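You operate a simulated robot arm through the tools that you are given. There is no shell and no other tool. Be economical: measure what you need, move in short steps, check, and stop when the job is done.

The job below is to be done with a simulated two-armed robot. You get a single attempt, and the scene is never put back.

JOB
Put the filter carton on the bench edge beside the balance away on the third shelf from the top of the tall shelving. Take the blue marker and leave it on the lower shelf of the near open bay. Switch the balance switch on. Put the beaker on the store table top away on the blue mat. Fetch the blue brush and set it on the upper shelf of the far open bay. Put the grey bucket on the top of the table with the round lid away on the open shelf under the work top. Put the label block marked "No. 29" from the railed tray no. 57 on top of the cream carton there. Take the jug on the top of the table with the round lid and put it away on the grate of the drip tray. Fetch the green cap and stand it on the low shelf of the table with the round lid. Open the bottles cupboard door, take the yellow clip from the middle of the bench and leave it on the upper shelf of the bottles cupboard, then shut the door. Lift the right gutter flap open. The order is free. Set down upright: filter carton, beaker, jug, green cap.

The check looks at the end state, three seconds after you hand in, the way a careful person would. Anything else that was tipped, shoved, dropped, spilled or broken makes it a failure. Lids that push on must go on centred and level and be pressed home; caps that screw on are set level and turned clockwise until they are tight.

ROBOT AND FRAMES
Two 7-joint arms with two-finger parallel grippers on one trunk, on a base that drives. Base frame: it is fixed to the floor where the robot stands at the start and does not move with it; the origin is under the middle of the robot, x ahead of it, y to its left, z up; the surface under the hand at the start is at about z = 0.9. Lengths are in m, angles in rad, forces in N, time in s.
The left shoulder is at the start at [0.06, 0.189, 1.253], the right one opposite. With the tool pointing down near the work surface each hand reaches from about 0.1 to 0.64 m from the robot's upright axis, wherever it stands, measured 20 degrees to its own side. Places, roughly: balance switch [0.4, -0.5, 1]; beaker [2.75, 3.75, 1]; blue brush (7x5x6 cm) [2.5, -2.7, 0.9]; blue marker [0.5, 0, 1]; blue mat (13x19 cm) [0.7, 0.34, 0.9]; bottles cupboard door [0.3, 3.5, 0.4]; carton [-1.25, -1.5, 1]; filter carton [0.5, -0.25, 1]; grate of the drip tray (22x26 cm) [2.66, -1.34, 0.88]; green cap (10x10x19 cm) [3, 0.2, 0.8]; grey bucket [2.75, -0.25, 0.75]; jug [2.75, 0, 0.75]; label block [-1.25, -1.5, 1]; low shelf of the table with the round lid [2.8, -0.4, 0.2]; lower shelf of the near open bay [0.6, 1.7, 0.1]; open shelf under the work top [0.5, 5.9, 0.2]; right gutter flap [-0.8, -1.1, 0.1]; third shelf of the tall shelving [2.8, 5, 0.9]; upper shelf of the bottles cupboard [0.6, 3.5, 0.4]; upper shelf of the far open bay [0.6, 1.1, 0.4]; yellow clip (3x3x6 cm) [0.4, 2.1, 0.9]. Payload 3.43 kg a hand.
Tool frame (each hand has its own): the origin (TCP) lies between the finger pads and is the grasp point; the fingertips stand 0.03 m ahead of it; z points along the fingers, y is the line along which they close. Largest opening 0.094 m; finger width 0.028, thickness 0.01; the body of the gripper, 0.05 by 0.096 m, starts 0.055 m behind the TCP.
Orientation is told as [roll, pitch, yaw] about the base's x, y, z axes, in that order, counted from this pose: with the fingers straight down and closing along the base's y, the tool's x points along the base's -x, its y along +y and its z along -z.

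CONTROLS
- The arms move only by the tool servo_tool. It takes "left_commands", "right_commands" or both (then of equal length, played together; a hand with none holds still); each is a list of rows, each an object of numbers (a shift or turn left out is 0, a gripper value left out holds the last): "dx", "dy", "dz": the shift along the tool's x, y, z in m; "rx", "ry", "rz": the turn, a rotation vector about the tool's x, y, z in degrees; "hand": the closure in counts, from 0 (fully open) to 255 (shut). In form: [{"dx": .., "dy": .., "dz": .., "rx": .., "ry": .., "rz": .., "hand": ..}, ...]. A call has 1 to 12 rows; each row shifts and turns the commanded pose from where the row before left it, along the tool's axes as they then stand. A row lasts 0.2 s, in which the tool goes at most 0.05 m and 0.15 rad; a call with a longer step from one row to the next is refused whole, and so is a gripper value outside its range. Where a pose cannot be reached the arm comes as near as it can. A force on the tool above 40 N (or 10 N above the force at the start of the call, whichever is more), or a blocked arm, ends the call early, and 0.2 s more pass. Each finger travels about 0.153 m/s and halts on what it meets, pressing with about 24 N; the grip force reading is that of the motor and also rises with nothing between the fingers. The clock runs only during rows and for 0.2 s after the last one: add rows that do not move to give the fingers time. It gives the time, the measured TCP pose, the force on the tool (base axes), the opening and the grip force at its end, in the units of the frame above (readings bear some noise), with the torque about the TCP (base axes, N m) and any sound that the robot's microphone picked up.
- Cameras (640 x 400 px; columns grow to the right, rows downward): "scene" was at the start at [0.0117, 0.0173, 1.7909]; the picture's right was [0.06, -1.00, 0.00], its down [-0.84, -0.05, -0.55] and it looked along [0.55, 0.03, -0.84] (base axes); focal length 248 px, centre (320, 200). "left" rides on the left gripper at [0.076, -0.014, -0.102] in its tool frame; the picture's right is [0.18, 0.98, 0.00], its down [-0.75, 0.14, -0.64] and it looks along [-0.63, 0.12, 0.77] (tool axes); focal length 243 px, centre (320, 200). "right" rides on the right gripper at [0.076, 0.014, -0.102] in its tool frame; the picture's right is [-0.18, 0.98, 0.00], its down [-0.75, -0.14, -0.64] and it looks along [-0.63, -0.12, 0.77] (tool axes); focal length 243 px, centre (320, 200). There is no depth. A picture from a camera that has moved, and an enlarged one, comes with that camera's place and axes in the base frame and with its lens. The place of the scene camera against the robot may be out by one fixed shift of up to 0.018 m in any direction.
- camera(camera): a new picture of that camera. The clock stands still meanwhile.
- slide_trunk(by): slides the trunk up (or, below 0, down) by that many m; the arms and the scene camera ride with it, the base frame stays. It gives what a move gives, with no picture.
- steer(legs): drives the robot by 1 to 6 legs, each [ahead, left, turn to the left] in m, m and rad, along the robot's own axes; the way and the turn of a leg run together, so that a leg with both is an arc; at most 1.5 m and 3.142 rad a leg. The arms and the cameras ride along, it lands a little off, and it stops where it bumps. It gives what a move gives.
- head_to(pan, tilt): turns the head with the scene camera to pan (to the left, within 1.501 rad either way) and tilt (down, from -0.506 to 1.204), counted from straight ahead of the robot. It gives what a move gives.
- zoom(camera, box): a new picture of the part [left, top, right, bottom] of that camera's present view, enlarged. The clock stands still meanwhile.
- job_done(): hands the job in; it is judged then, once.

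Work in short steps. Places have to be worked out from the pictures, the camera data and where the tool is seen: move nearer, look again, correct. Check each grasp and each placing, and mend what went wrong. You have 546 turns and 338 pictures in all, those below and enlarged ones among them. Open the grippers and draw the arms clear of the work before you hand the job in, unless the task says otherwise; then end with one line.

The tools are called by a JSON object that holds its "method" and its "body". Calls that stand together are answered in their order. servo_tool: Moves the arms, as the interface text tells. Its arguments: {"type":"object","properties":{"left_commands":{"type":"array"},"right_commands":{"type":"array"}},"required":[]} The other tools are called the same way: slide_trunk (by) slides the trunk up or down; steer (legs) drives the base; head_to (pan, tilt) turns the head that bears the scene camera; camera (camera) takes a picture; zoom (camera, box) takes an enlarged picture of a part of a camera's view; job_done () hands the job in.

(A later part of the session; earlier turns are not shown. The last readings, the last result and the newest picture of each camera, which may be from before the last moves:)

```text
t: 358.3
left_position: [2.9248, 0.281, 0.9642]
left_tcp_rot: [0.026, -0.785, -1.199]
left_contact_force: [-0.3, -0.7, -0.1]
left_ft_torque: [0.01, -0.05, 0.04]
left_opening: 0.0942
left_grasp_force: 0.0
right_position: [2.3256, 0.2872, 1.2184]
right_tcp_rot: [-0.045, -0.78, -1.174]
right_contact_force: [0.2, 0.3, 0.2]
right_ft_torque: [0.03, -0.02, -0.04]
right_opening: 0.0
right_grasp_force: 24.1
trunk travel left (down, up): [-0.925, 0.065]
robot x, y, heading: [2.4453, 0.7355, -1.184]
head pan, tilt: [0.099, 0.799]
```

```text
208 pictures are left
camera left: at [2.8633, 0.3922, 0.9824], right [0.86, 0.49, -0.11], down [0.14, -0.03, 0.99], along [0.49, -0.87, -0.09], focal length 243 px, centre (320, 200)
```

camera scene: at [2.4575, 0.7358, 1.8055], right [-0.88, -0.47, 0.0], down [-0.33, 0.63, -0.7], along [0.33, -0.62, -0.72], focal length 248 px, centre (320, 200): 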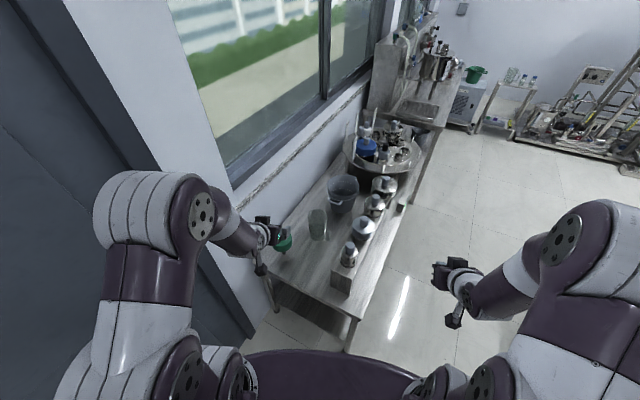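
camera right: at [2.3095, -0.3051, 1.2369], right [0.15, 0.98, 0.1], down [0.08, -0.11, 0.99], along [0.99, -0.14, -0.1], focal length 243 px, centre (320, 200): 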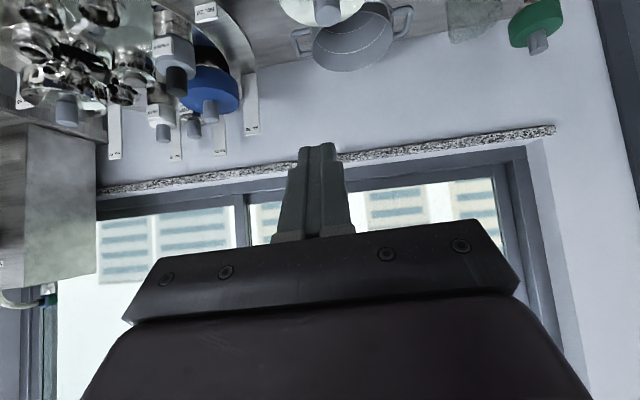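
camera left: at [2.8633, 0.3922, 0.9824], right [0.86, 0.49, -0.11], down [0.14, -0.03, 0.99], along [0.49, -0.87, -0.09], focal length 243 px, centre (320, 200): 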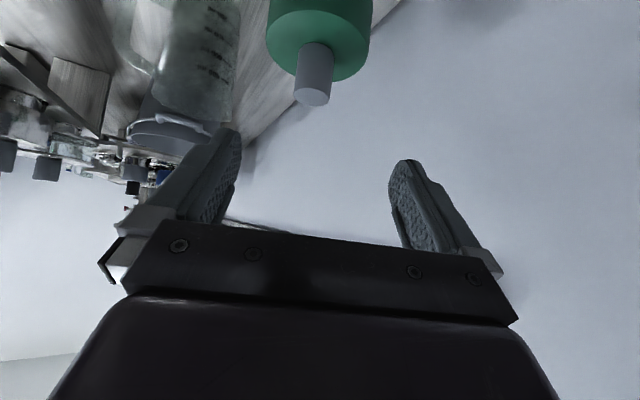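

The knob is centred laterally, farther than I assumed (about [2.968, 0.163, 0.85]). I advance 10 cm and look again.

{"method": "servo_tool", "body": {"left_commands": [{"dz": 0.04}, {"dz": 0.04}, {"dz": 0.015}, {}]}}

{"method": "camera", "body": {"camera": "left"}}

{"method": "zoom", "body": {"camera": "scene", "box": [200, 180, 360, 280]}}

```text
t: 359.3
left_position: [2.9507, 0.2175, 0.8971]
left_tcp_rot: [0.026, -0.784, -1.202]
left_contact_force: [-0.6, 0.9, 0.2]
left_ft_torque: [0.03, 0.03, 0.03]
left_opening: 0.094
left_grasp_force: 0.1
right_position: [2.3263, 0.2872, 1.2175]
right_tcp_rot: [-0.042, -0.777, -1.174]
right_contact_force: [0.3, -0.1, 0.1]
right_ft_torque: [0.03, -0.01, 0.04]
right_opening: 0.0
right_grasp_force: 24.4
trunk travel left (down, up): [-0.925, 0.065]
robot x, y, heading: [2.4426, 0.742, -1.183]
head pan, tilt: [0.099, 0.799]
```

```text
207 pictures are left
camera left: at [2.8899, 0.3306, 0.9145], right [0.86, 0.49, -0.11], down [0.14, -0.03, 0.99], along [0.48, -0.87, -0.1], focal length 243 px, centre (320, 200)
```

left: 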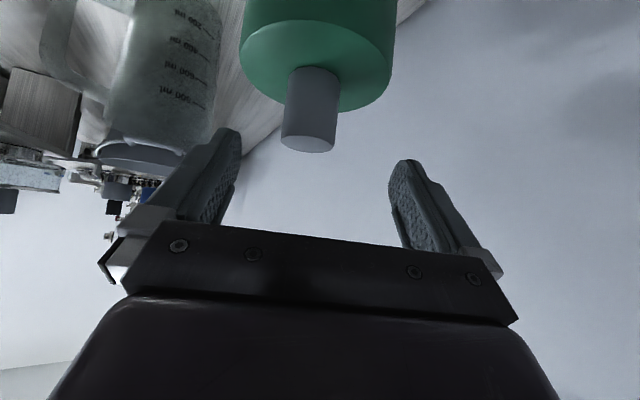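

```text
4.00 times, centred on (280, 230) of scene
camera zoom: at [2.4616, 0.7354, 1.8054], right [-0.88, -0.47, 0.0], down [-0.34, 0.63, -0.7], along [0.33, -0.62, -0.72], focal length 992 px, centre (480, 80)
```

zoom: 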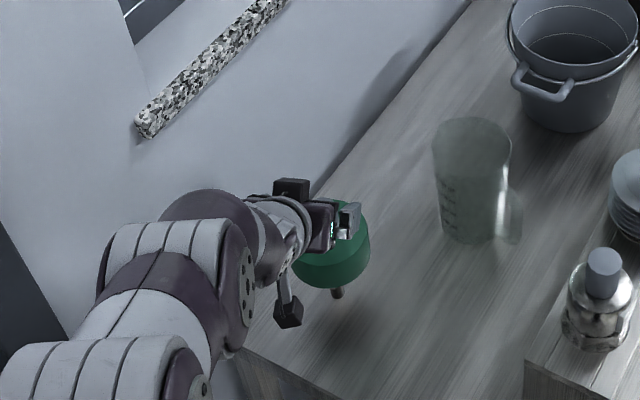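

Knob ≈ [2.958, 0.182, top 0.86]. I move the last 5 cm and close on it.

{"method": "servo_tool", "body": {"left_commands": [{"dz": 0.03, "dx": 0.003, "dy": -0.004}, {"dz": 0.022, "dx": 0.003}, {"hand": 150}, {"hand": 255}, {}, {}]}}

{"method": "camera", "body": {"camera": "left"}}

```text
t: 360.7
left_position: [2.952, 0.2021, 0.8765]
left_tcp_rot: [0.016, -0.783, -1.2]
left_contact_force: [-1.4, -1.1, 2.7]
left_ft_torque: [-0.29, 0.23, -0.05]
left_opening: 0.0345
left_grasp_force: 23.5
left hand out of reach, approached as far as the arm can: row 1, 2
right_position: [2.3266, 0.2861, 1.2185]
right_tcp_rot: [-0.044, -0.778, -1.175]
right_contact_force: [0.5, 1.5, 0.7]
right_ft_torque: [0.01, 0.01, 0.0]
right_opening: 0.0001
right_grasp_force: 23.3
trunk travel left (down, up): [-0.925, 0.065]
robot x, y, heading: [2.444, 0.7427, -1.183]
head pan, tilt: [0.099, 0.799]
```

```text
205 pictures are left
camera left: at [2.8913, 0.3152, 0.894], right [0.87, 0.49, -0.12], down [0.15, -0.03, 0.99], along [0.48, -0.87, -0.1], focal length 243 px, centre (320, 200)
```

left: 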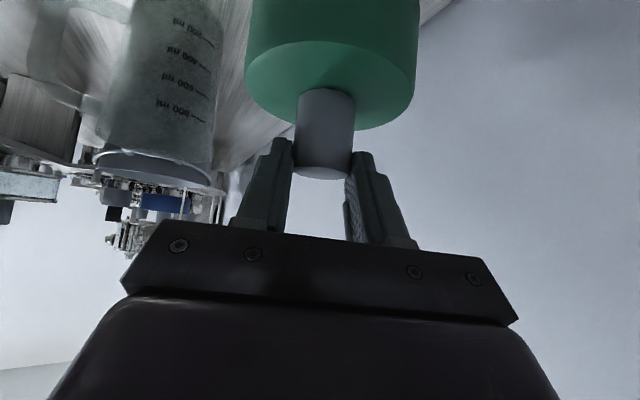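

Only the tips hold the knob as the arm is at its limit. I open, drive 2.5 cm forward, lower a bit and grip deeper.

{"method": "servo_tool", "body": {"left_commands": [{"hand": 60}, {}, {}]}}

{"method": "steer", "body": {"legs": [[0.03, 0.0, 0]]}}

{"method": "servo_tool", "body": {"left_commands": [{"dx": 0.008, "dz": 0.008}, {}]}}

{"method": "camera", "body": {"camera": "left"}}

```text
t: 361.5
left_position: [2.9519, 0.2014, 0.8767]
left_tcp_rot: [0.015, -0.783, -1.202]
left_contact_force: [0.9, 0.0, -0.9]
left_ft_torque: [-0.01, 0.01, -0.03]
left_opening: 0.072
left_grasp_force: 0.1
right_position: [2.3265, 0.2861, 1.2178]
right_tcp_rot: [-0.045, -0.778, -1.176]
right_contact_force: [-0.4, -0.1, -0.4]
right_ft_torque: [-0.02, -0.01, 0.02]
right_opening: 0.0002
right_grasp_force: 24.2
trunk travel left (down, up): [-0.925, 0.065]
robot x, y, heading: [2.4442, 0.7385, -1.185]
head pan, tilt: [0.099, 0.799]
```

```text
t: 362.3
left_position: [2.9614, 0.1798, 0.8798]
left_tcp_rot: [0.016, -0.786, -1.199]
left_contact_force: [0.6, 0.8, 0.3]
left_ft_torque: [0.0, 0.0, 0.01]
left_opening: 0.0719
left_grasp_force: 0.3
right_position: [2.3354, 0.2651, 1.2206]
right_tcp_rot: [-0.043, -0.782, -1.174]
right_contact_force: [-0.3, 0.4, 0.5]
right_ft_torque: [-0.04, -0.02, 0.01]
right_opening: 0.0
right_grasp_force: 23.5
trunk travel left (down, up): [-0.925, 0.065]
robot x, y, heading: [2.454, 0.7121, -1.177]
head pan, tilt: [0.099, 0.799]
```

```text
t: 362.9
left_position: [2.9653, 0.1705, 0.8833]
left_tcp_rot: [0.016, -0.802, -1.205]
left_contact_force: [0.1, -0.9, -0.6]
left_ft_torque: [-0.04, 0.01, 0.0]
left_opening: 0.0718
left_grasp_force: 0.0
left hand out of reach, approached as far as the arm can: row 1
right_position: [2.3359, 0.2615, 1.2185]
right_tcp_rot: [-0.044, -0.78, -1.175]
right_contact_force: [0.0, 0.6, 0.1]
right_ft_torque: [0.03, 0.04, -0.01]
right_opening: 0.0
right_grasp_force: 24.4
trunk travel left (down, up): [-0.925, 0.065]
robot x, y, heading: [2.4536, 0.7096, -1.181]
head pan, tilt: [0.099, 0.799]
```

```text
204 pictures are left
camera left: at [2.9054, 0.284, 0.8991], right [0.87, 0.48, -0.12], down [0.14, -0.01, 0.99], along [0.48, -0.88, -0.08], focal length 243 px, centre (320, 200)
```

left: 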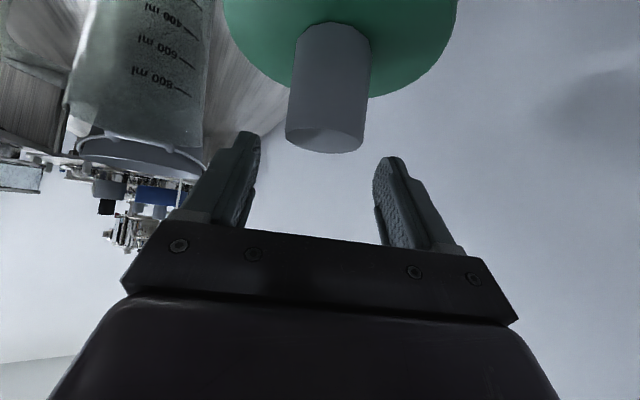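

The hand needs to be lower but the arm is at its limit, so I lower the trunk 3 cm, then close.

{"method": "slide_trunk", "body": {"by": -0.03}}

{"method": "camera", "body": {"camera": "left"}}

```text
t: 363.7
left_position: [2.9648, 0.1696, 0.8515]
left_tcp_rot: [0.016, -0.799, -1.205]
left_contact_force: [0.0, -2.7, 7.3]
left_ft_torque: [-0.17, 0.29, 0.01]
left_opening: 0.0724
left_grasp_force: 0.1
right_position: [2.3374, 0.2605, 1.1876]
right_tcp_rot: [-0.043, -0.78, -1.175]
right_contact_force: [0.0, 0.2, -0.3]
right_ft_torque: [0.0, -0.02, 0.04]
right_opening: 0.0
right_grasp_force: 23.2
trunk travel left (down, up): [-0.895, 0.095]
robot x, y, heading: [2.4559, 0.7146, -1.185]
head pan, tilt: [0.099, 0.799]
```

```text
203 pictures are left
camera left: at [2.9053, 0.283, 0.8678], right [0.87, 0.48, -0.12], down [0.14, -0.01, 0.99], along [0.48, -0.87, -0.08], focal length 243 px, centre (320, 200)
```

left: 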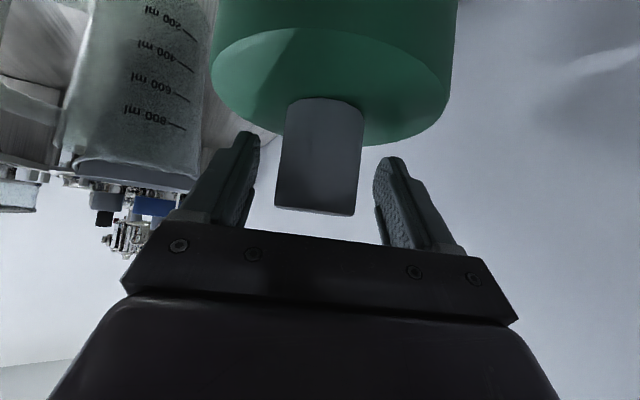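

Knob is fully between the fingers with tips just at the disc. I raise 5 mm and close.

{"method": "slide_trunk", "body": {"by": 0.005}}

{"method": "servo_tool", "body": {"left_commands": [{"hand": 150}, {"hand": 255}, {}, {}, {}]}}

{"method": "slide_trunk", "body": {"by": 0.09}}

{"method": "camera", "body": {"camera": "left"}}

{"method": "zoom", "body": {"camera": "scene", "box": [200, 160, 360, 280]}}

```text
t: 364.2
left_position: [2.965, 0.1703, 0.8563]
left_tcp_rot: [0.019, -0.798, -1.201]
left_contact_force: [0.6, 0.3, 0.3]
left_ft_torque: [0.02, -0.02, 0.01]
left_opening: 0.0717
left_grasp_force: 0.0
right_position: [2.3384, 0.2603, 1.1932]
right_tcp_rot: [-0.045, -0.778, -1.175]
right_contact_force: [0.3, 0.1, 0.8]
right_ft_torque: [0.0, 0.0, -0.02]
right_opening: 0.0004
right_grasp_force: 23.6
trunk travel left (down, up): [-0.9, 0.09]
robot x, y, heading: [2.4598, 0.7094, -1.184]
head pan, tilt: [0.099, 0.799]
```

```text
t: 365.4
left_position: [2.9671, 0.1705, 0.8548]
left_tcp_rot: [0.016, -0.796, -1.202]
left_contact_force: [-0.3, 0.3, 3.5]
left_ft_torque: [-0.03, 0.13, 0.0]
left_opening: 0.0388
left_grasp_force: 24.2
right_position: [2.3376, 0.2585, 1.1916]
right_tcp_rot: [-0.042, -0.779, -1.175]
right_contact_force: [-0.4, 0.3, 0.0]
right_ft_torque: [0.0, 0.03, -0.01]
right_opening: 0.0001
right_grasp_force: 24.3
trunk travel left (down, up): [-0.9, 0.09]
robot x, y, heading: [2.4542, 0.7081, -1.18]
head pan, tilt: [0.099, 0.799]
```

```text
t: 366.6
left_position: [2.9661, 0.1719, 0.9446]
left_tcp_rot: [0.015, -0.794, -1.202]
left_contact_force: [0.5, -0.6, -2.8]
left_ft_torque: [-0.06, -0.04, 0.03]
left_opening: 0.039
left_grasp_force: 24.0
right_position: [2.3383, 0.2589, 1.2827]
right_tcp_rot: [-0.043, -0.778, -1.174]
right_contact_force: [0.4, -0.1, 0.4]
right_ft_torque: [-0.01, -0.01, 0.03]
right_opening: 0.0
right_grasp_force: 24.7
trunk travel left (down, up): [-0.99, 0.0]
robot x, y, heading: [2.4574, 0.7174, -1.184]
head pan, tilt: [0.099, 0.799]
```

```text
202 pictures are left
camera left: at [2.9055, 0.2838, 0.9609], right [0.87, 0.48, -0.12], down [0.15, -0.02, 0.99], along [0.48, -0.87, -0.09], focal length 243 px, centre (320, 200)
```

left: 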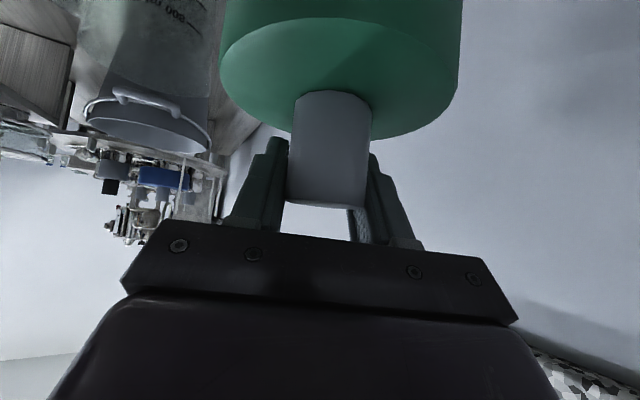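

```text
3.33 times, centred on (280, 220) of scene
camera zoom: at [2.4729, 0.7082, 1.8704], right [-0.88, -0.47, 0.0], down [-0.34, 0.63, -0.7], along [0.33, -0.62, -0.72], focal length 826 px, centre (453, 133)
```

zoom: 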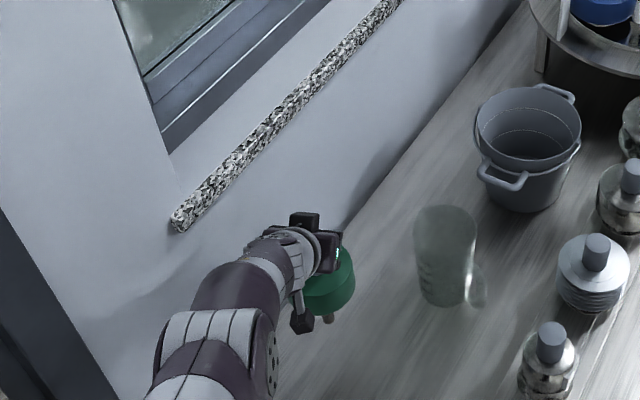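

The cap is held well. I back away from the table, draw the arm in and up a little, and lower the trunk for the low shelf.

{"method": "steer", "body": {"legs": [[-0.42, 0.0, 0]]}}

{"method": "servo_tool", "body": {"left_commands": [{"dz": -0.045}, {"dz": -0.045}, {"dx": -0.03, "dz": -0.03}, {}]}}

{"method": "slide_trunk", "body": {"by": -0.4}}

{"method": "slide_trunk", "body": {"by": -0.25}}

{"method": "head_to", "body": {"pan": 0.15, "tilt": 0.6}}

{"method": "camera", "body": {"camera": "scene"}}

```text
t: 369.2
left_position: [2.8078, 0.5596, 0.9426]
left_tcp_rot: [0.015, -0.794, -1.199]
left_contact_force: [0.3, -0.5, -3.0]
left_ft_torque: [-0.07, -0.03, 0.02]
left_opening: 0.0389
left_grasp_force: 23.6
right_position: [2.1799, 0.6447, 1.2812]
right_tcp_rot: [-0.045, -0.775, -1.171]
right_contact_force: [0.5, -0.8, -0.6]
right_ft_torque: [0.03, -0.01, -0.01]
right_opening: 0.0
right_grasp_force: 24.0
trunk travel left (down, up): [-0.99, 0.0]
robot x, y, heading: [2.2949, 1.0981, -1.179]
head pan, tilt: [0.099, 0.799]
```

```text
t: 370.2
left_position: [2.7822, 0.6185, 1.0487]
left_tcp_rot: [0.015, -0.794, -1.2]
left_contact_force: [-0.4, 0.4, -3.5]
left_ft_torque: [-0.04, -0.01, -0.01]
left_opening: 0.0387
left_grasp_force: 24.3
right_position: [2.1799, 0.6451, 1.2809]
right_tcp_rot: [-0.042, -0.776, -1.172]
right_contact_force: [-0.2, -0.2, -0.2]
right_ft_torque: [-0.01, 0.02, 0.03]
right_opening: 0.0
right_grasp_force: 24.3
trunk travel left (down, up): [-0.99, 0.0]
robot x, y, heading: [2.2984, 1.0983, -1.178]
head pan, tilt: [0.099, 0.799]
```

```text
t: 374.1
left_position: [2.7812, 0.6188, 0.65]
left_tcp_rot: [0.017, -0.794, -1.2]
left_contact_force: [0.5, -0.2, -3.6]
left_ft_torque: [-0.08, -0.02, -0.01]
left_opening: 0.0387
left_grasp_force: 24.0
right_position: [2.1806, 0.6462, 0.8832]
right_tcp_rot: [-0.044, -0.778, -1.17]
right_contact_force: [0.0, -0.5, -0.9]
right_ft_torque: [0.01, 0.02, 0.01]
right_opening: 0.0
right_grasp_force: 23.8
trunk travel left (down, up): [-0.59, 0.4]
robot x, y, heading: [2.3001, 1.1004, -1.179]
head pan, tilt: [0.099, 0.799]
```

```text
t: 376.6
left_position: [2.7812, 0.6195, 0.3997]
left_tcp_rot: [0.015, -0.795, -1.2]
left_contact_force: [-1.1, -1.1, -3.4]
left_ft_torque: [-0.06, -0.05, 0.01]
left_opening: 0.0391
left_grasp_force: 24.5
right_position: [2.1804, 0.6478, 0.6326]
right_tcp_rot: [-0.042, -0.778, -1.172]
right_contact_force: [-0.5, 0.1, -0.1]
right_ft_torque: [-0.03, 0.01, 0.02]
right_opening: 0.0003
right_grasp_force: 23.8
trunk travel left (down, up): [-0.34, 0.65]
robot x, y, heading: [2.2988, 1.0953, -1.177]
head pan, tilt: [0.099, 0.799]
```

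```text
t: 377.4
left_position: [2.7805, 0.6188, 0.4006]
left_tcp_rot: [0.014, -0.793, -1.198]
left_contact_force: [0.0, -0.1, -3.7]
left_ft_torque: [-0.04, -0.04, 0.01]
left_opening: 0.0387
left_grasp_force: 23.8
right_position: [2.1793, 0.6472, 0.6336]
right_tcp_rot: [-0.044, -0.778, -1.171]
right_contact_force: [-0.1, 0.0, -0.2]
right_ft_torque: [-0.03, 0.0, 0.01]
right_opening: 0.0
right_grasp_force: 23.8
trunk travel left (down, up): [-0.34, 0.65]
robot x, y, heading: [2.2951, 1.0997, -1.182]
head pan, tilt: [0.15, 0.6]
```

```text
200 pictures are left
camera scene: at [2.3208, 1.0918, 1.2372], right [-0.86, -0.52, 0.0], down [-0.29, 0.48, -0.82], along [0.42, -0.71, -0.57], focal length 248 px, centre (320, 200)
```

scene: 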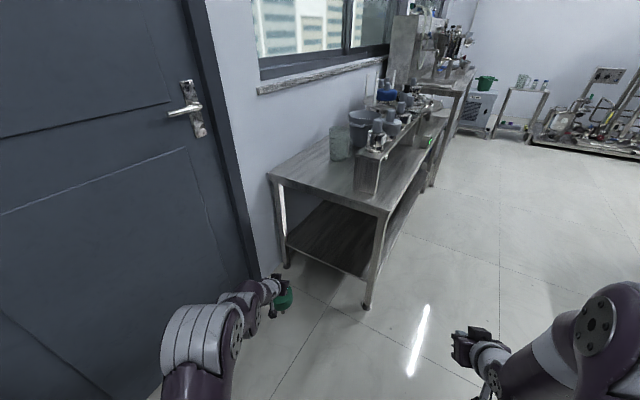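

The low shelf (z≈0.25) is empty. I raise 6 cm and drive so the cap comes in over the shelf's left end, keeping the wrist outside the table top.

{"method": "slide_trunk", "body": {"by": 0.065}}

{"method": "steer", "body": {"legs": [[0.3, -0.15, 0]]}}

{"method": "camera", "body": {"camera": "scene"}}

{"method": "camera", "body": {"camera": "left"}}

```text
t: 378.4
left_position: [2.7815, 0.6196, 0.4652]
left_tcp_rot: [0.014, -0.795, -1.199]
left_contact_force: [-0.1, -1.0, -2.9]
left_ft_torque: [-0.04, -0.01, 0.0]
left_opening: 0.0386
left_grasp_force: 23.9
right_position: [2.1802, 0.6473, 0.6964]
right_tcp_rot: [-0.044, -0.777, -1.171]
right_contact_force: [0.7, 0.5, -0.9]
right_ft_torque: [-0.01, 0.0, -0.02]
right_opening: 0.0002
right_grasp_force: 24.5
trunk travel left (down, up): [-0.405, 0.585]
robot x, y, heading: [2.2966, 1.0979, -1.184]
head pan, tilt: [0.15, 0.6]
```

```text
t: 380.6
left_position: [2.7569, 0.2842, 0.4642]
left_tcp_rot: [0.017, -0.793, -1.2]
left_contact_force: [-0.2, 0.2, -2.3]
left_ft_torque: [-0.01, -0.02, -0.02]
left_opening: 0.0389
left_grasp_force: 23.8
right_position: [2.1552, 0.312, 0.697]
right_tcp_rot: [-0.045, -0.776, -1.173]
right_contact_force: [-0.4, -0.7, -1.2]
right_ft_torque: [-0.01, -0.04, -0.01]
right_opening: 0.0001
right_grasp_force: 23.9
trunk travel left (down, up): [-0.405, 0.585]
robot x, y, heading: [2.2722, 0.765, -1.177]
head pan, tilt: [0.15, 0.6]
```

```text
199 pictures are left
camera scene: at [2.2969, 0.7558, 1.3022], right [-0.86, -0.51, 0.0], down [-0.29, 0.49, -0.82], along [0.42, -0.71, -0.57], focal length 248 px, centre (320, 200)
```

scene: 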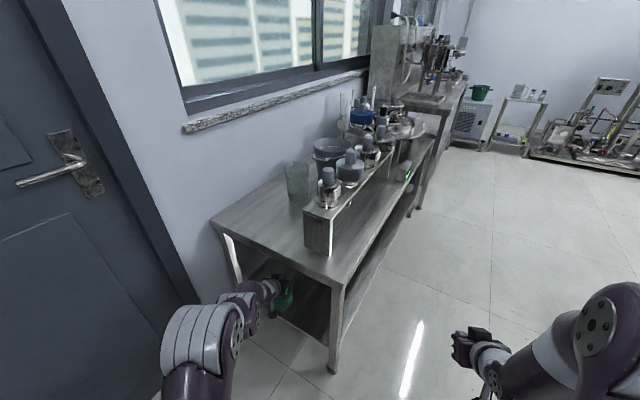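

```text
198 pictures are left
camera left: at [2.6965, 0.3963, 0.4811], right [0.87, 0.49, -0.12], down [0.15, -0.02, 0.99], along [0.48, -0.87, -0.09], focal length 243 px, centre (320, 200)
```

left: 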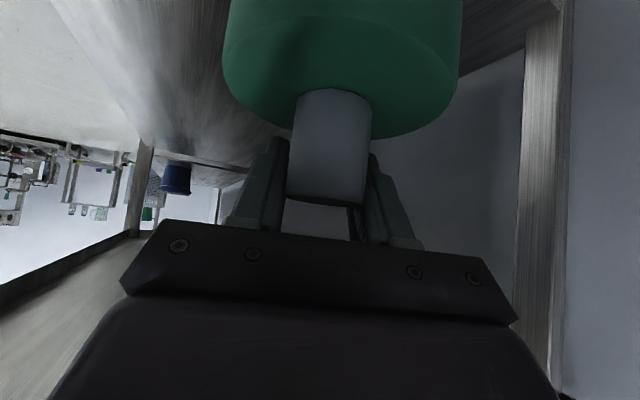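

Clear on all sides. I go 0.1 m further in.

{"method": "steer", "body": {"legs": [[0.1, -0.02, 0]]}}

{"method": "zoom", "body": {"camera": "scene", "box": [180, 180, 400, 380]}}

```text
t: 381.8
left_position: [2.7762, 0.1831, 0.4644]
left_tcp_rot: [0.016, -0.794, -1.201]
left_contact_force: [-0.3, -0.7, -3.4]
left_ft_torque: [-0.07, -0.01, -0.03]
left_opening: 0.039
left_grasp_force: 24.1
right_position: [2.1752, 0.211, 0.6967]
right_tcp_rot: [-0.043, -0.778, -1.174]
right_contact_force: [0.0, 0.1, -0.2]
right_ft_torque: [-0.01, -0.01, 0.0]
right_opening: 0.0
right_grasp_force: 23.6
trunk travel left (down, up): [-0.405, 0.585]
robot x, y, heading: [2.2948, 0.6659, -1.188]
head pan, tilt: [0.15, 0.6]
```

```text
2.00 times, centred on (290, 280) of scene
camera zoom: at [2.3168, 0.6551, 1.3022], right [-0.86, -0.51, 0.0], down [-0.29, 0.49, -0.82], along [0.42, -0.71, -0.57], focal length 496 px, centre (380, 40)
```

zoom: 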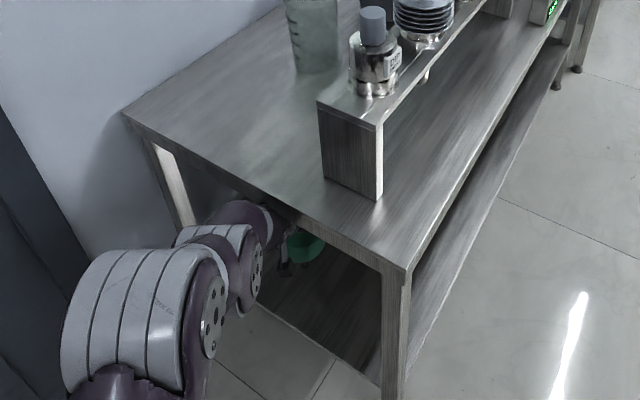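

The cap is over the shelf. I lower with the arm in small steps until contact.

{"method": "servo_tool", "body": {"left_commands": [{"dx": 0.01, "dz": 0.01}, {"dx": 0.007, "dz": 0.007}, {"dx": 0.004, "dz": 0.004}, {}]}}

{"method": "servo_tool", "body": {"left_commands": [{"dx": 0.0035, "dz": 0.0035}, {"dx": 0.0035, "dz": 0.0035}, {}]}}

{"method": "servo_tool", "body": {"left_commands": [{"dx": 0.0035, "dz": 0.0035}, {"dx": 0.0035, "dz": 0.0035}, {}]}}

```text
t: 382.8
left_position: [2.7764, 0.1836, 0.436]
left_tcp_rot: [0.016, -0.796, -1.201]
left_contact_force: [0.0, 0.3, -3.0]
left_ft_torque: [-0.06, -0.02, -0.01]
left_opening: 0.0387
left_grasp_force: 23.6
right_position: [2.1739, 0.2116, 0.697]
right_tcp_rot: [-0.043, -0.779, -1.172]
right_contact_force: [0.4, -1.0, 0.4]
right_ft_torque: [0.01, -0.04, -0.02]
right_opening: 0.0
right_grasp_force: 24.2
trunk travel left (down, up): [-0.405, 0.585]
robot x, y, heading: [2.2914, 0.6616, -1.188]
head pan, tilt: [0.15, 0.6]
```

```text
t: 383.6
left_position: [2.7776, 0.1819, 0.4259]
left_tcp_rot: [0.015, -0.794, -1.201]
left_contact_force: [-0.6, -0.2, -3.5]
left_ft_torque: [-0.04, -0.03, -0.01]
left_opening: 0.0385
left_grasp_force: 23.8
right_position: [2.1755, 0.2124, 0.6981]
right_tcp_rot: [-0.043, -0.78, -1.174]
right_contact_force: [-0.1, 0.2, 0.7]
right_ft_torque: [0.05, -0.01, 0.02]
right_opening: 0.0001
right_grasp_force: 24.0
trunk travel left (down, up): [-0.405, 0.585]
robot x, y, heading: [2.2921, 0.6621, -1.182]
head pan, tilt: [0.15, 0.6]
```

```text
t: 384.4
left_position: [2.7762, 0.1829, 0.4151]
left_tcp_rot: [0.016, -0.793, -1.2]
left_contact_force: [-0.1, -0.2, -4.0]
left_ft_torque: [-0.07, -0.05, -0.02]
left_opening: 0.0388
left_grasp_force: 24.4
right_position: [2.1746, 0.2123, 0.6981]
right_tcp_rot: [-0.043, -0.778, -1.172]
right_contact_force: [0.2, -0.3, -0.4]
right_ft_torque: [0.04, -0.01, -0.02]
right_opening: 0.0002
right_grasp_force: 23.7
trunk travel left (down, up): [-0.405, 0.585]
robot x, y, heading: [2.291, 0.667, -1.185]
head pan, tilt: [0.15, 0.6]
```

{"method": "servo_tool", "body": {"left_commands": [{"dx": 0.0035, "dz": 0.0035}, {"dx": 0.0035, "dz": 0.0035}, {}]}}

{"method": "servo_tool", "body": {"left_commands": [{"dx": 0.0035, "dz": 0.0035}, {"dx": 0.0035, "dz": 0.0035}, {}]}}

{"method": "camera", "body": {"camera": "left"}}

```text
t: 385.2
left_position: [2.776, 0.1816, 0.4053]
left_tcp_rot: [0.015, -0.793, -1.201]
left_contact_force: [-0.4, -0.5, -3.6]
left_ft_torque: [-0.06, 0.0, 0.02]
left_opening: 0.0388
left_grasp_force: 23.5
right_position: [2.1746, 0.2115, 0.6972]
right_tcp_rot: [-0.045, -0.781, -1.171]
right_contact_force: [-0.4, -1.3, -0.5]
right_ft_torque: [-0.04, 0.0, 0.01]
right_opening: 0.0
right_grasp_force: 23.9
trunk travel left (down, up): [-0.405, 0.585]
robot x, y, heading: [2.2948, 0.6656, -1.183]
head pan, tilt: [0.15, 0.6]
```

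```text
t: 386.0
left_position: [2.7775, 0.1826, 0.3964]
left_tcp_rot: [0.018, -0.796, -1.2]
left_contact_force: [-0.4, 1.2, 5.8]
left_ft_torque: [0.33, 0.09, 0.0]
left_opening: 0.0388
left_grasp_force: 24.5
right_position: [2.1742, 0.213, 0.6984]
right_tcp_rot: [-0.044, -0.778, -1.172]
right_contact_force: [-0.4, -0.4, 0.0]
right_ft_torque: [-0.03, 0.02, -0.01]
right_opening: 0.0
right_grasp_force: 23.8
trunk travel left (down, up): [-0.405, 0.585]
robot x, y, heading: [2.2899, 0.6654, -1.181]
head pan, tilt: [0.15, 0.6]
```

```text
196 pictures are left
camera left: at [2.717, 0.2958, 0.413], right [0.87, 0.49, -0.12], down [0.14, -0.01, 0.99], along [0.48, -0.87, -0.08], focal length 243 px, centre (320, 200)
```

left: 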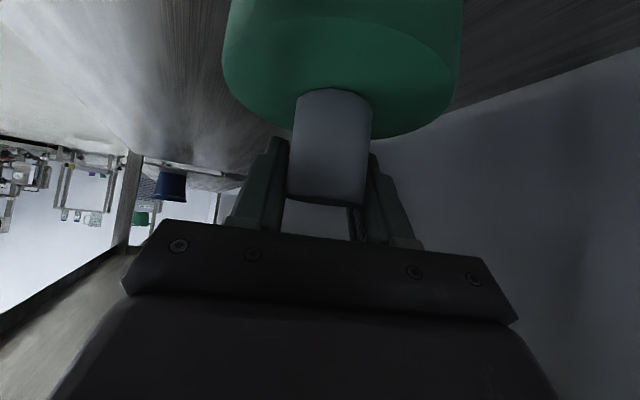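

The stem has touched the shelf, with the hand's attitude the same as at pick-up. I open gently and check it stands.

{"method": "servo_tool", "body": {"left_commands": [{"hand": 200}, {"hand": 130}, {"hand": 70}, {}, {}]}}

{"method": "camera", "body": {"camera": "left"}}

```text
t: 387.2
left_position: [2.7761, 0.1829, 0.3962]
left_tcp_rot: [0.017, -0.794, -1.202]
left_contact_force: [0.1, -0.8, -0.2]
left_ft_torque: [-0.01, 0.02, 0.03]
left_opening: 0.0685
left_grasp_force: 0.1
right_position: [2.1743, 0.2129, 0.6983]
right_tcp_rot: [-0.045, -0.778, -1.173]
right_contact_force: [-0.4, -0.1, -0.3]
right_ft_torque: [0.02, -0.01, -0.02]
right_opening: 0.0
right_grasp_force: 24.1
trunk travel left (down, up): [-0.405, 0.585]
robot x, y, heading: [2.2928, 0.6624, -1.182]
head pan, tilt: [0.15, 0.6]
```

```text
195 pictures are left
camera left: at [2.7168, 0.2962, 0.412], right [0.87, 0.49, -0.12], down [0.15, -0.02, 0.99], along [0.48, -0.87, -0.09], focal length 243 px, centre (320, 200)
```

left: 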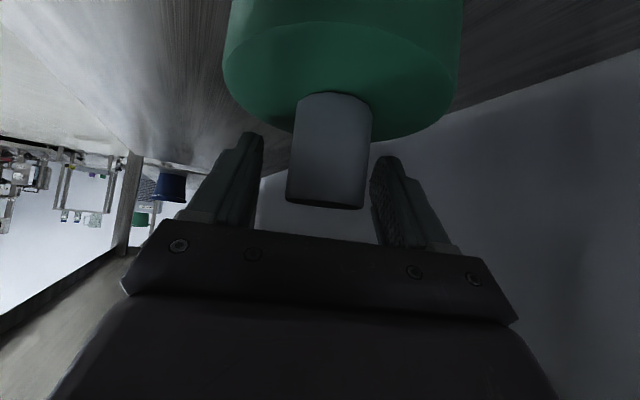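

It stands. I withdraw along the tool axis and then back the robot off.

{"method": "servo_tool", "body": {"left_commands": [{"hand": 30}, {"dz": -0.03}, {"dz": -0.04}, {}]}}

{"method": "steer", "body": {"legs": [[-0.35, 0, 0]]}}

{"method": "zoom", "body": {"camera": "scene", "box": [200, 120, 440, 320]}}

```text
t: 388.2
left_position: [2.7588, 0.2285, 0.4425]
left_tcp_rot: [0.017, -0.795, -1.201]
left_contact_force: [0.6, 0.3, -1.0]
left_ft_torque: [0.02, -0.03, 0.01]
left_opening: 0.0829
left_grasp_force: 0.0
right_position: [2.1748, 0.2122, 0.697]
right_tcp_rot: [-0.044, -0.779, -1.172]
right_contact_force: [-0.4, -0.1, 0.2]
right_ft_torque: [-0.01, 0.0, 0.01]
right_opening: 0.0
right_grasp_force: 24.0
trunk travel left (down, up): [-0.405, 0.585]
robot x, y, heading: [2.2941, 0.6613, -1.182]
head pan, tilt: [0.15, 0.6]
```

```text
t: 390.4
left_position: [2.6274, 0.5539, 0.4451]
left_tcp_rot: [0.016, -0.797, -1.199]
left_contact_force: [0.8, 0.5, 0.4]
left_ft_torque: [0.02, -0.01, 0.01]
left_opening: 0.0829
left_grasp_force: 0.0
right_position: [2.0421, 0.5351, 0.6976]
right_tcp_rot: [-0.042, -0.779, -1.171]
right_contact_force: [0.3, 0.3, -0.8]
right_ft_torque: [-0.03, 0.0, 0.0]
right_opening: 0.0
right_grasp_force: 23.9
trunk travel left (down, up): [-0.405, 0.585]
robot x, y, heading: [2.1596, 0.9872, -1.175]
head pan, tilt: [0.15, 0.6]
```

```text
2.00 times, centred on (320, 220) of scene
camera zoom: at [2.1827, 0.9805, 1.3023], right [-0.86, -0.52, 0.0], down [-0.29, 0.48, -0.83], along [0.43, -0.71, -0.56], focal length 496 px, centre (320, 160)
```

zoom: 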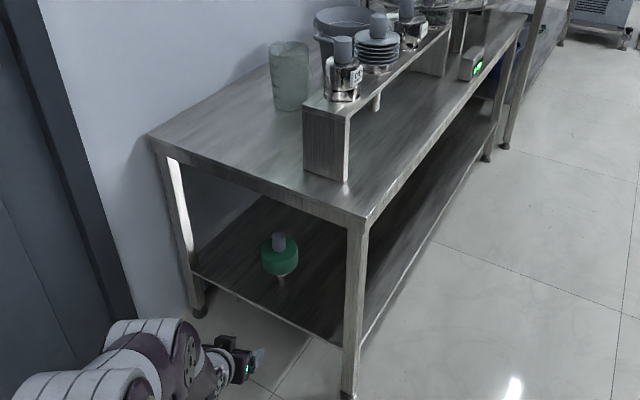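

The green cap stands on the low shelf. Now the jug: I raise the trunk and look at it from the table's left end.

{"method": "slide_trunk", "body": {"by": 0.4}}

{"method": "slide_trunk", "body": {"by": 0.18}}

{"method": "servo_tool", "body": {"left_commands": [{"dx": -0.03, "dz": -0.03}, {"dx": -0.03, "dz": -0.03}, {"dx": -0.03, "dz": -0.03}, {}]}}

{"method": "steer", "body": {"legs": [[0.2, 0.0, 0]]}}

{"method": "camera", "body": {"camera": "left"}}

{"method": "zoom", "body": {"camera": "scene", "box": [240, 180, 360, 280]}}

```text
t: 394.3
left_position: [2.6265, 0.5529, 0.8445]
left_tcp_rot: [0.016, -0.793, -1.199]
left_contact_force: [0.3, 0.0, 0.3]
left_ft_torque: [-0.02, -0.02, 0.0]
left_opening: 0.0828
left_grasp_force: 0.1
right_position: [2.0427, 0.535, 1.0968]
right_tcp_rot: [-0.043, -0.779, -1.172]
right_contact_force: [0.2, -0.5, 0.1]
right_ft_torque: [0.02, -0.01, -0.01]
right_opening: 0.0002
right_grasp_force: 23.8
trunk travel left (down, up): [-0.805, 0.185]
robot x, y, heading: [2.1593, 0.9859, -1.177]
head pan, tilt: [0.15, 0.6]
```

```text
t: 396.3
left_position: [2.6275, 0.553, 1.0231]
left_tcp_rot: [0.015, -0.793, -1.199]
left_contact_force: [0.3, -0.9, 0.0]
left_ft_torque: [0.04, -0.03, -0.01]
left_opening: 0.0831
left_grasp_force: 0.1
right_position: [2.0421, 0.535, 1.2772]
right_tcp_rot: [-0.045, -0.777, -1.172]
right_contact_force: [0.6, -0.5, 0.4]
right_ft_torque: [0.03, 0.0, -0.03]
right_opening: 0.0
right_grasp_force: 24.5
trunk travel left (down, up): [-0.985, 0.005]
robot x, y, heading: [2.1552, 0.9864, -1.181]
head pan, tilt: [0.15, 0.6]
```

```text
t: 397.3
left_position: [2.6239, 0.5541, 1.152]
left_tcp_rot: [0.015, -0.794, -1.199]
left_contact_force: [0.3, -1.0, -0.3]
left_ft_torque: [0.02, 0.01, 0.01]
left_opening: 0.0828
left_grasp_force: 0.1
right_position: [2.042, 0.5353, 1.2768]
right_tcp_rot: [-0.043, -0.779, -1.171]
right_contact_force: [0.5, -0.8, 0.0]
right_ft_torque: [-0.03, 0.01, 0.01]
right_opening: 0.0001
right_grasp_force: 23.7
trunk travel left (down, up): [-0.985, 0.005]
robot x, y, heading: [2.1613, 0.9891, -1.182]
head pan, tilt: [0.15, 0.6]
```

```text
t: 398.9
left_position: [2.6981, 0.3729, 1.1543]
left_tcp_rot: [0.014, -0.798, -1.198]
left_contact_force: [-0.1, 0.5, 0.2]
left_ft_torque: [-0.02, 0.03, 0.01]
left_opening: 0.083
left_grasp_force: 0.0
right_position: [2.1171, 0.3557, 1.279]
right_tcp_rot: [-0.044, -0.782, -1.172]
right_contact_force: [1.0, -0.1, 0.5]
right_ft_torque: [0.02, -0.03, -0.01]
right_opening: 0.0
right_grasp_force: 24.0
trunk travel left (down, up): [-0.985, 0.005]
robot x, y, heading: [2.2339, 0.8078, -1.182]
head pan, tilt: [0.15, 0.6]
```

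```text
193 pictures are left
camera left: at [2.638, 0.4859, 1.17], right [0.86, 0.49, -0.12], down [0.15, -0.01, 0.99], along [0.48, -0.87, -0.08], focal length 243 px, centre (320, 200)
```

left: 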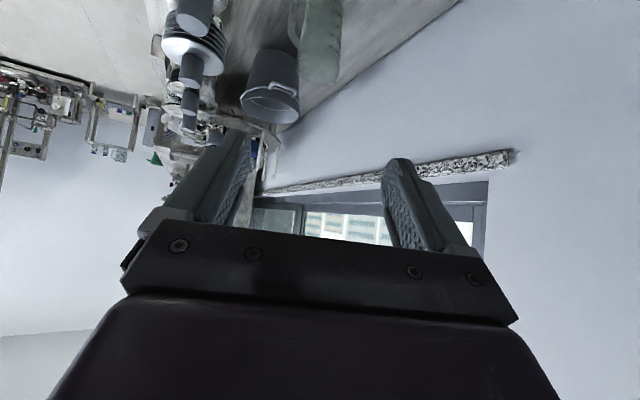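

```text
4.00 times, centred on (300, 230) of scene
camera zoom: at [2.2567, 0.8016, 1.8824], right [-0.86, -0.52, 0.0], down [-0.29, 0.48, -0.83], along [0.43, -0.71, -0.56], focal length 992 px, centre (400, 80)
```

zoom: 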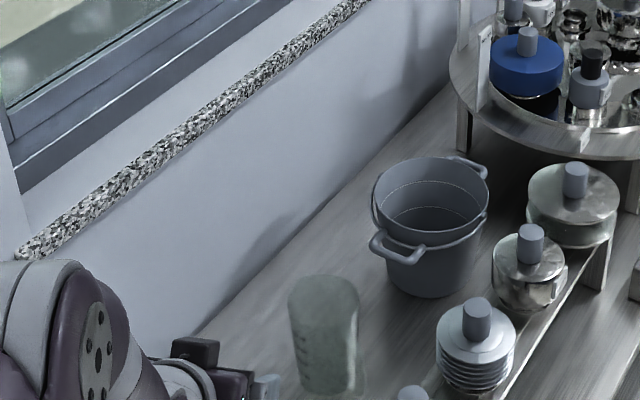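

The jug is a tall measuring jug at about [2.857, 0.02], rim z≈0.86, about 10 cm across, so I'll pinch its wall from the side. I square the robot to face −y at the table's end.

{"method": "steer", "body": {"legs": [[0, 0, -0.39], [0.08, 0.276, 0]]}}

{"method": "camera", "body": {"camera": "left"}}

{"method": "camera", "body": {"camera": "scene"}}

```text
t: 402.0
left_position: [2.7759, 0.1495, 1.1532]
left_tcp_rot: [0.018, -0.795, -1.592]
left_contact_force: [0.3, 0.8, 0.7]
left_ft_torque: [0.0, 0.03, 0.0]
left_opening: 0.0827
left_grasp_force: 0.0
right_position: [2.2292, 0.3524, 1.2771]
right_tcp_rot: [-0.042, -0.782, -1.562]
right_contact_force: [0.4, 0.5, 0.7]
right_ft_torque: [0.03, 0.0, 0.03]
right_opening: 0.0
right_grasp_force: 24.5
trunk travel left (down, up): [-0.985, 0.005]
robot x, y, heading: [2.5154, 0.7236, -1.568]
head pan, tilt: [0.15, 0.6]
```

```text
191 pictures are left
camera left: at [2.7617, 0.2757, 1.1692], right [0.99, 0.12, -0.12], down [0.13, -0.07, 0.99], along [0.11, -0.99, -0.08], focal length 243 px, centre (320, 200)
```

left: 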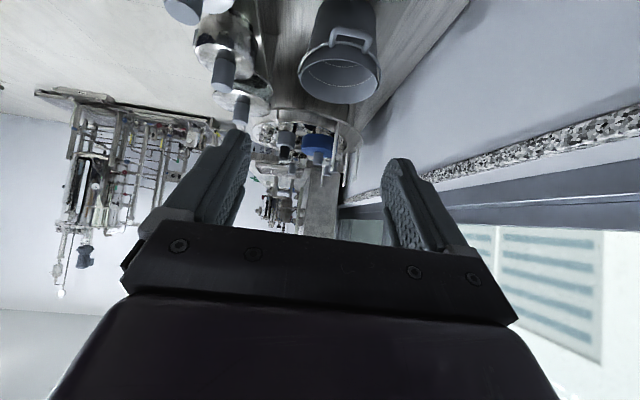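

```text
190 pictures are left
camera scene: at [2.5225, 0.7117, 1.8823], right [-0.99, -0.15, 0.0], down [-0.08, 0.56, -0.83], along [0.13, -0.82, -0.56], focal length 248 px, centre (320, 200)
```

scene: 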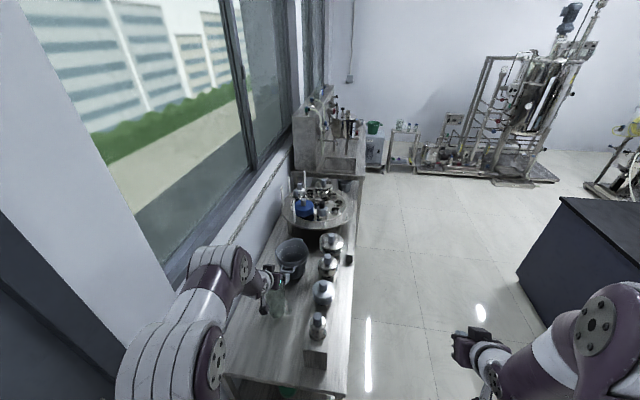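

{"method": "zoom", "body": {"camera": "scene", "box": [220, 220, 360, 380]}}

{"method": "servo_tool", "body": {"left_commands": [{"dx": -0.03, "dz": -0.035}, {"ry": 8}, {"ry": 8}, {"ry": 8}, {"ry": 8}, {"ry": 8}, {"ry": 5}, {}]}}

{"method": "camera", "body": {"camera": "left"}}

```text
2.50 times, centred on (290, 300) of scene
camera zoom: at [2.5225, 0.7117, 1.8823], right [-0.99, -0.15, 0.0], down [-0.08, 0.56, -0.83], along [0.13, -0.82, -0.56], focal length 620 px, centre (395, -50)
```

zoom: 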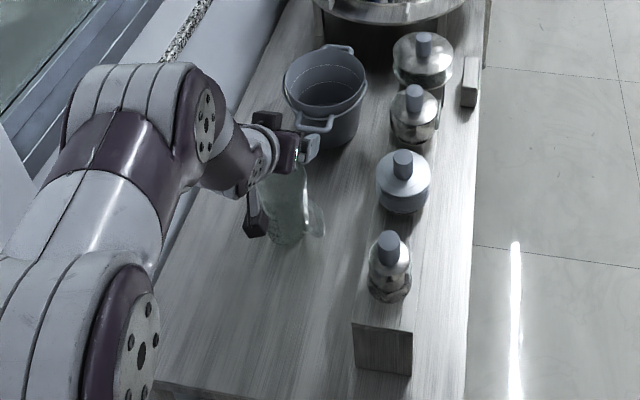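

```text
t: 403.8
left_position: [2.7844, 0.1437, 1.2036]
left_tcp_rot: [0.047, -0.317, -1.574]
left_contact_force: [-0.3, -0.9, -0.7]
left_ft_torque: [-0.04, -0.01, 0.0]
left_opening: 0.0831
left_grasp_force: 0.1
left hand out of reach, approached as far as the arm can: row 4, 5, 6
right_position: [2.2315, 0.3517, 1.2776]
right_tcp_rot: [-0.042, -0.778, -1.56]
right_contact_force: [0.7, 0.6, -0.7]
right_ft_torque: [0.01, -0.05, 0.03]
right_opening: 0.0001
right_grasp_force: 24.2
trunk travel left (down, up): [-0.985, 0.005]
robot x, y, heading: [2.508, 0.7246, -1.563]
head pan, tilt: [0.15, 0.6]
```

```text
188 pictures are left
camera left: at [2.7659, 0.2485, 1.2756], right [0.98, 0.19, -0.01], down [0.11, -0.52, 0.85], along [0.15, -0.84, -0.53], focal length 243 px, centre (320, 200)
```

left: 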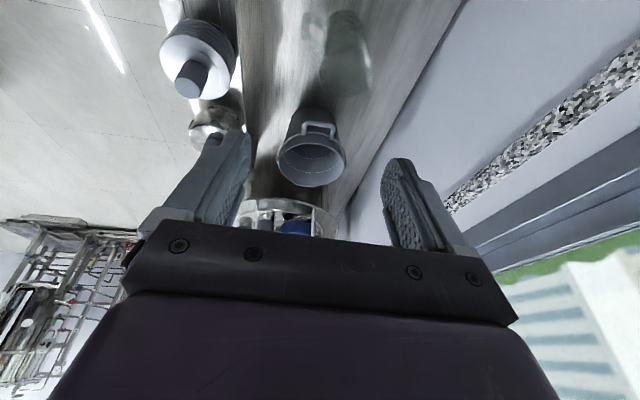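

{"method": "zoom", "body": {"camera": "left", "box": [270, 0, 430, 110]}}

```text
3.64 times, centred on (350, 55) of left
camera zoom: at [2.7659, 0.2485, 1.2756], right [0.98, 0.19, -0.01], down [0.11, -0.52, 0.85], along [0.15, -0.84, -0.53], focal length 882 px, centre (211, 727)
```

zoom: 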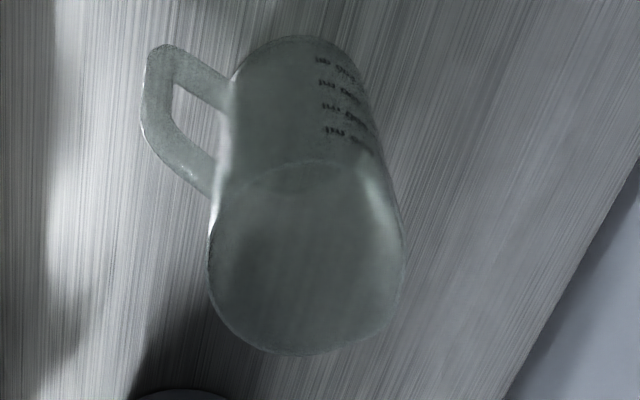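

The jug has a D-handle toward −x, its bar at about [2.771, 0.036], z 0.73–0.80. I'll grip the handle from this side: lower the trunk for reach, pitch the hand 45° and yaw it 0.2 rad to match the handle.

{"method": "slide_trunk", "body": {"by": -0.15}}

{"method": "servo_tool", "body": {"left_commands": [{"ry": -6.7, "hand": 0}, {"ry": -6.7}, {"ry": -6.7}, {"ry": -6.7}, {"rx": 4.05, "rz": 4.05}, {"rx": 4.05, "rz": 4.05}, {}]}}

{"method": "camera", "body": {"camera": "left"}}

```text
t: 405.6
left_position: [2.7851, 0.1435, 1.0549]
left_tcp_rot: [0.049, -0.319, -1.57]
left_contact_force: [0.3, 0.2, 0.4]
left_ft_torque: [0.0, -0.01, -0.02]
left_opening: 0.083
left_grasp_force: 0.2
right_position: [2.231, 0.3517, 1.1288]
right_tcp_rot: [-0.043, -0.779, -1.56]
right_contact_force: [-0.2, -0.4, 0.5]
right_ft_torque: [-0.01, -0.02, 0.03]
right_opening: 0.0001
right_grasp_force: 24.2
trunk travel left (down, up): [-0.835, 0.155]
robot x, y, heading: [2.5075, 0.7224, -1.569]
head pan, tilt: [0.15, 0.6]
```

```text
t: 407.2
left_position: [2.7859, 0.1401, 1.0559]
left_tcp_rot: [0.042, -0.715, -1.785]
left_contact_force: [0.5, -0.6, -0.3]
left_ft_torque: [-0.02, 0.01, 0.01]
left_opening: 0.0941
left_grasp_force: 0.1
left hand out of reach, approached as far as the arm can: row 3
right_position: [2.2303, 0.3514, 1.1271]
right_tcp_rot: [-0.043, -0.777, -1.56]
right_contact_force: [0.6, -1.0, -0.9]
right_ft_torque: [-0.04, 0.0, 0.03]
right_opening: 0.0
right_grasp_force: 24.1
trunk travel left (down, up): [-0.835, 0.155]
robot x, y, heading: [2.5121, 0.7268, -1.57]
head pan, tilt: [0.15, 0.6]
```

```text
186 pictures are left
camera left: at [2.7944, 0.2653, 1.0819], right [0.99, -0.05, -0.09], down [0.08, -0.17, 0.98], along [-0.06, -0.98, -0.16], focal length 243 px, centre (320, 200)
```

left: 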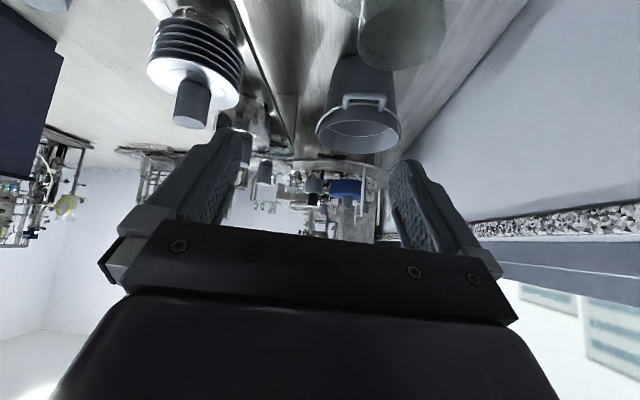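

I lower toward the pre-grasp point behind the handle.

{"method": "servo_tool", "body": {"left_commands": [{"dx": 0.0284, "dy": 0.0016, "dz": 0.04}, {"dx": 0.0284, "dy": 0.0016, "dz": 0.04}, {"dx": 0.0284, "dy": 0.0016, "dz": 0.04}, {"dx": 0.0284, "dy": 0.0016, "dz": 0.04}, {}]}}

{"method": "camera", "body": {"camera": "left"}}

```text
t: 408.4
left_position: [2.7954, 0.1172, 0.86]
left_tcp_rot: [0.042, -0.717, -1.787]
left_contact_force: [-0.1, 0.1, 0.3]
left_ft_torque: [0.05, 0.02, -0.01]
left_opening: 0.0939
left_grasp_force: 0.1
right_position: [2.23, 0.3511, 1.1283]
right_tcp_rot: [-0.042, -0.778, -1.56]
right_contact_force: [0.0, 0.1, 0.1]
right_ft_torque: [0.0, -0.02, 0.0]
right_opening: 0.0001
right_grasp_force: 24.0
trunk travel left (down, up): [-0.835, 0.155]
robot x, y, heading: [2.5088, 0.7241, -1.569]
head pan, tilt: [0.15, 0.6]
```

```text
185 pictures are left
camera left: at [2.8032, 0.2439, 0.8859], right [0.99, -0.05, -0.09], down [0.08, -0.17, 0.98], along [-0.06, -0.99, -0.16], focal length 243 px, centre (320, 200)
```

left: 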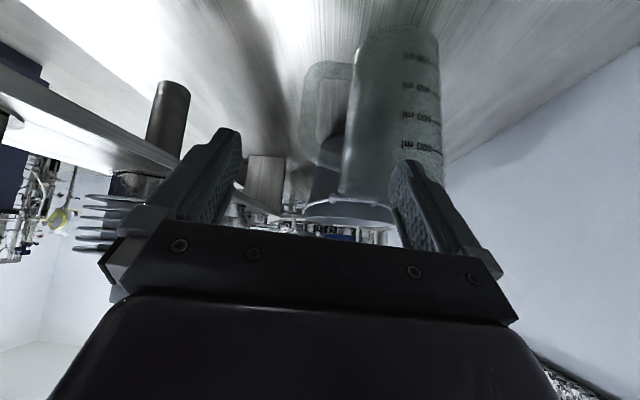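

The handle is well seen, its bar nearly in line. I narrow the opening to about 3 cm so one finger can enter the loop, and advance 6 cm.

{"method": "servo_tool", "body": {"left_commands": [{"hand": 176, "dy": -0.004}, {}, {"dz": 0.03}, {"dz": 0.03}, {}]}}

{"method": "camera", "body": {"camera": "left"}}

```text
t: 409.6
left_position: [2.7847, 0.0797, 0.8154]
left_tcp_rot: [0.041, -0.714, -1.786]
left_contact_force: [-0.4, 0.7, 0.3]
left_ft_torque: [-0.03, 0.01, 0.0]
left_opening: 0.0294
left_grasp_force: 0.1
right_position: [2.2325, 0.352, 1.1266]
right_tcp_rot: [-0.043, -0.778, -1.561]
right_contact_force: [0.2, 0.7, -0.3]
right_ft_torque: [-0.05, -0.02, 0.0]
right_opening: 0.0
right_grasp_force: 24.7
trunk travel left (down, up): [-0.835, 0.155]
robot x, y, heading: [2.514, 0.7287, -1.566]
head pan, tilt: [0.15, 0.6]
```

```text
184 pictures are left
camera left: at [2.7934, 0.2055, 0.8413], right [0.99, -0.05, -0.09], down [0.08, -0.17, 0.98], along [-0.06, -0.98, -0.16], focal length 243 px, centre (320, 200)
```

left: 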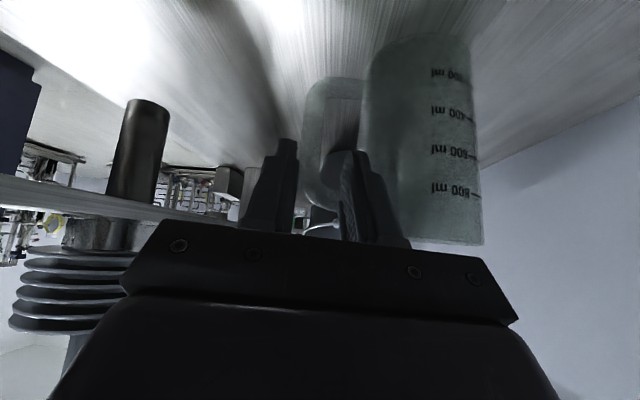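

{"method": "zoom", "body": {"camera": "left", "box": [230, 60, 430, 240]}}

```text
2.22 times, centred on (330, 150) of left
camera zoom: at [2.7934, 0.2055, 0.8413], right [0.99, -0.05, -0.09], down [0.08, -0.17, 0.98], along [-0.06, -0.98, -0.16], focal length 539 px, centre (298, 311)
```

zoom: 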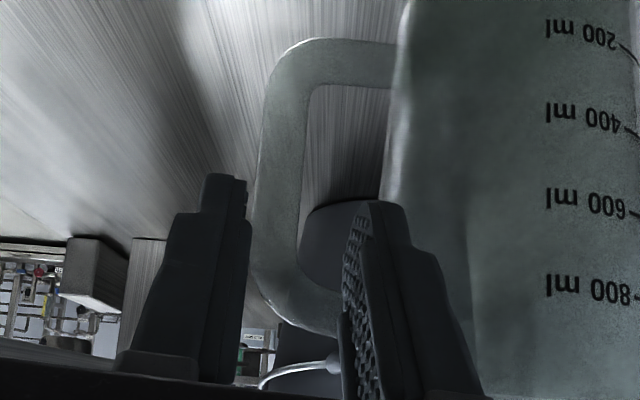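

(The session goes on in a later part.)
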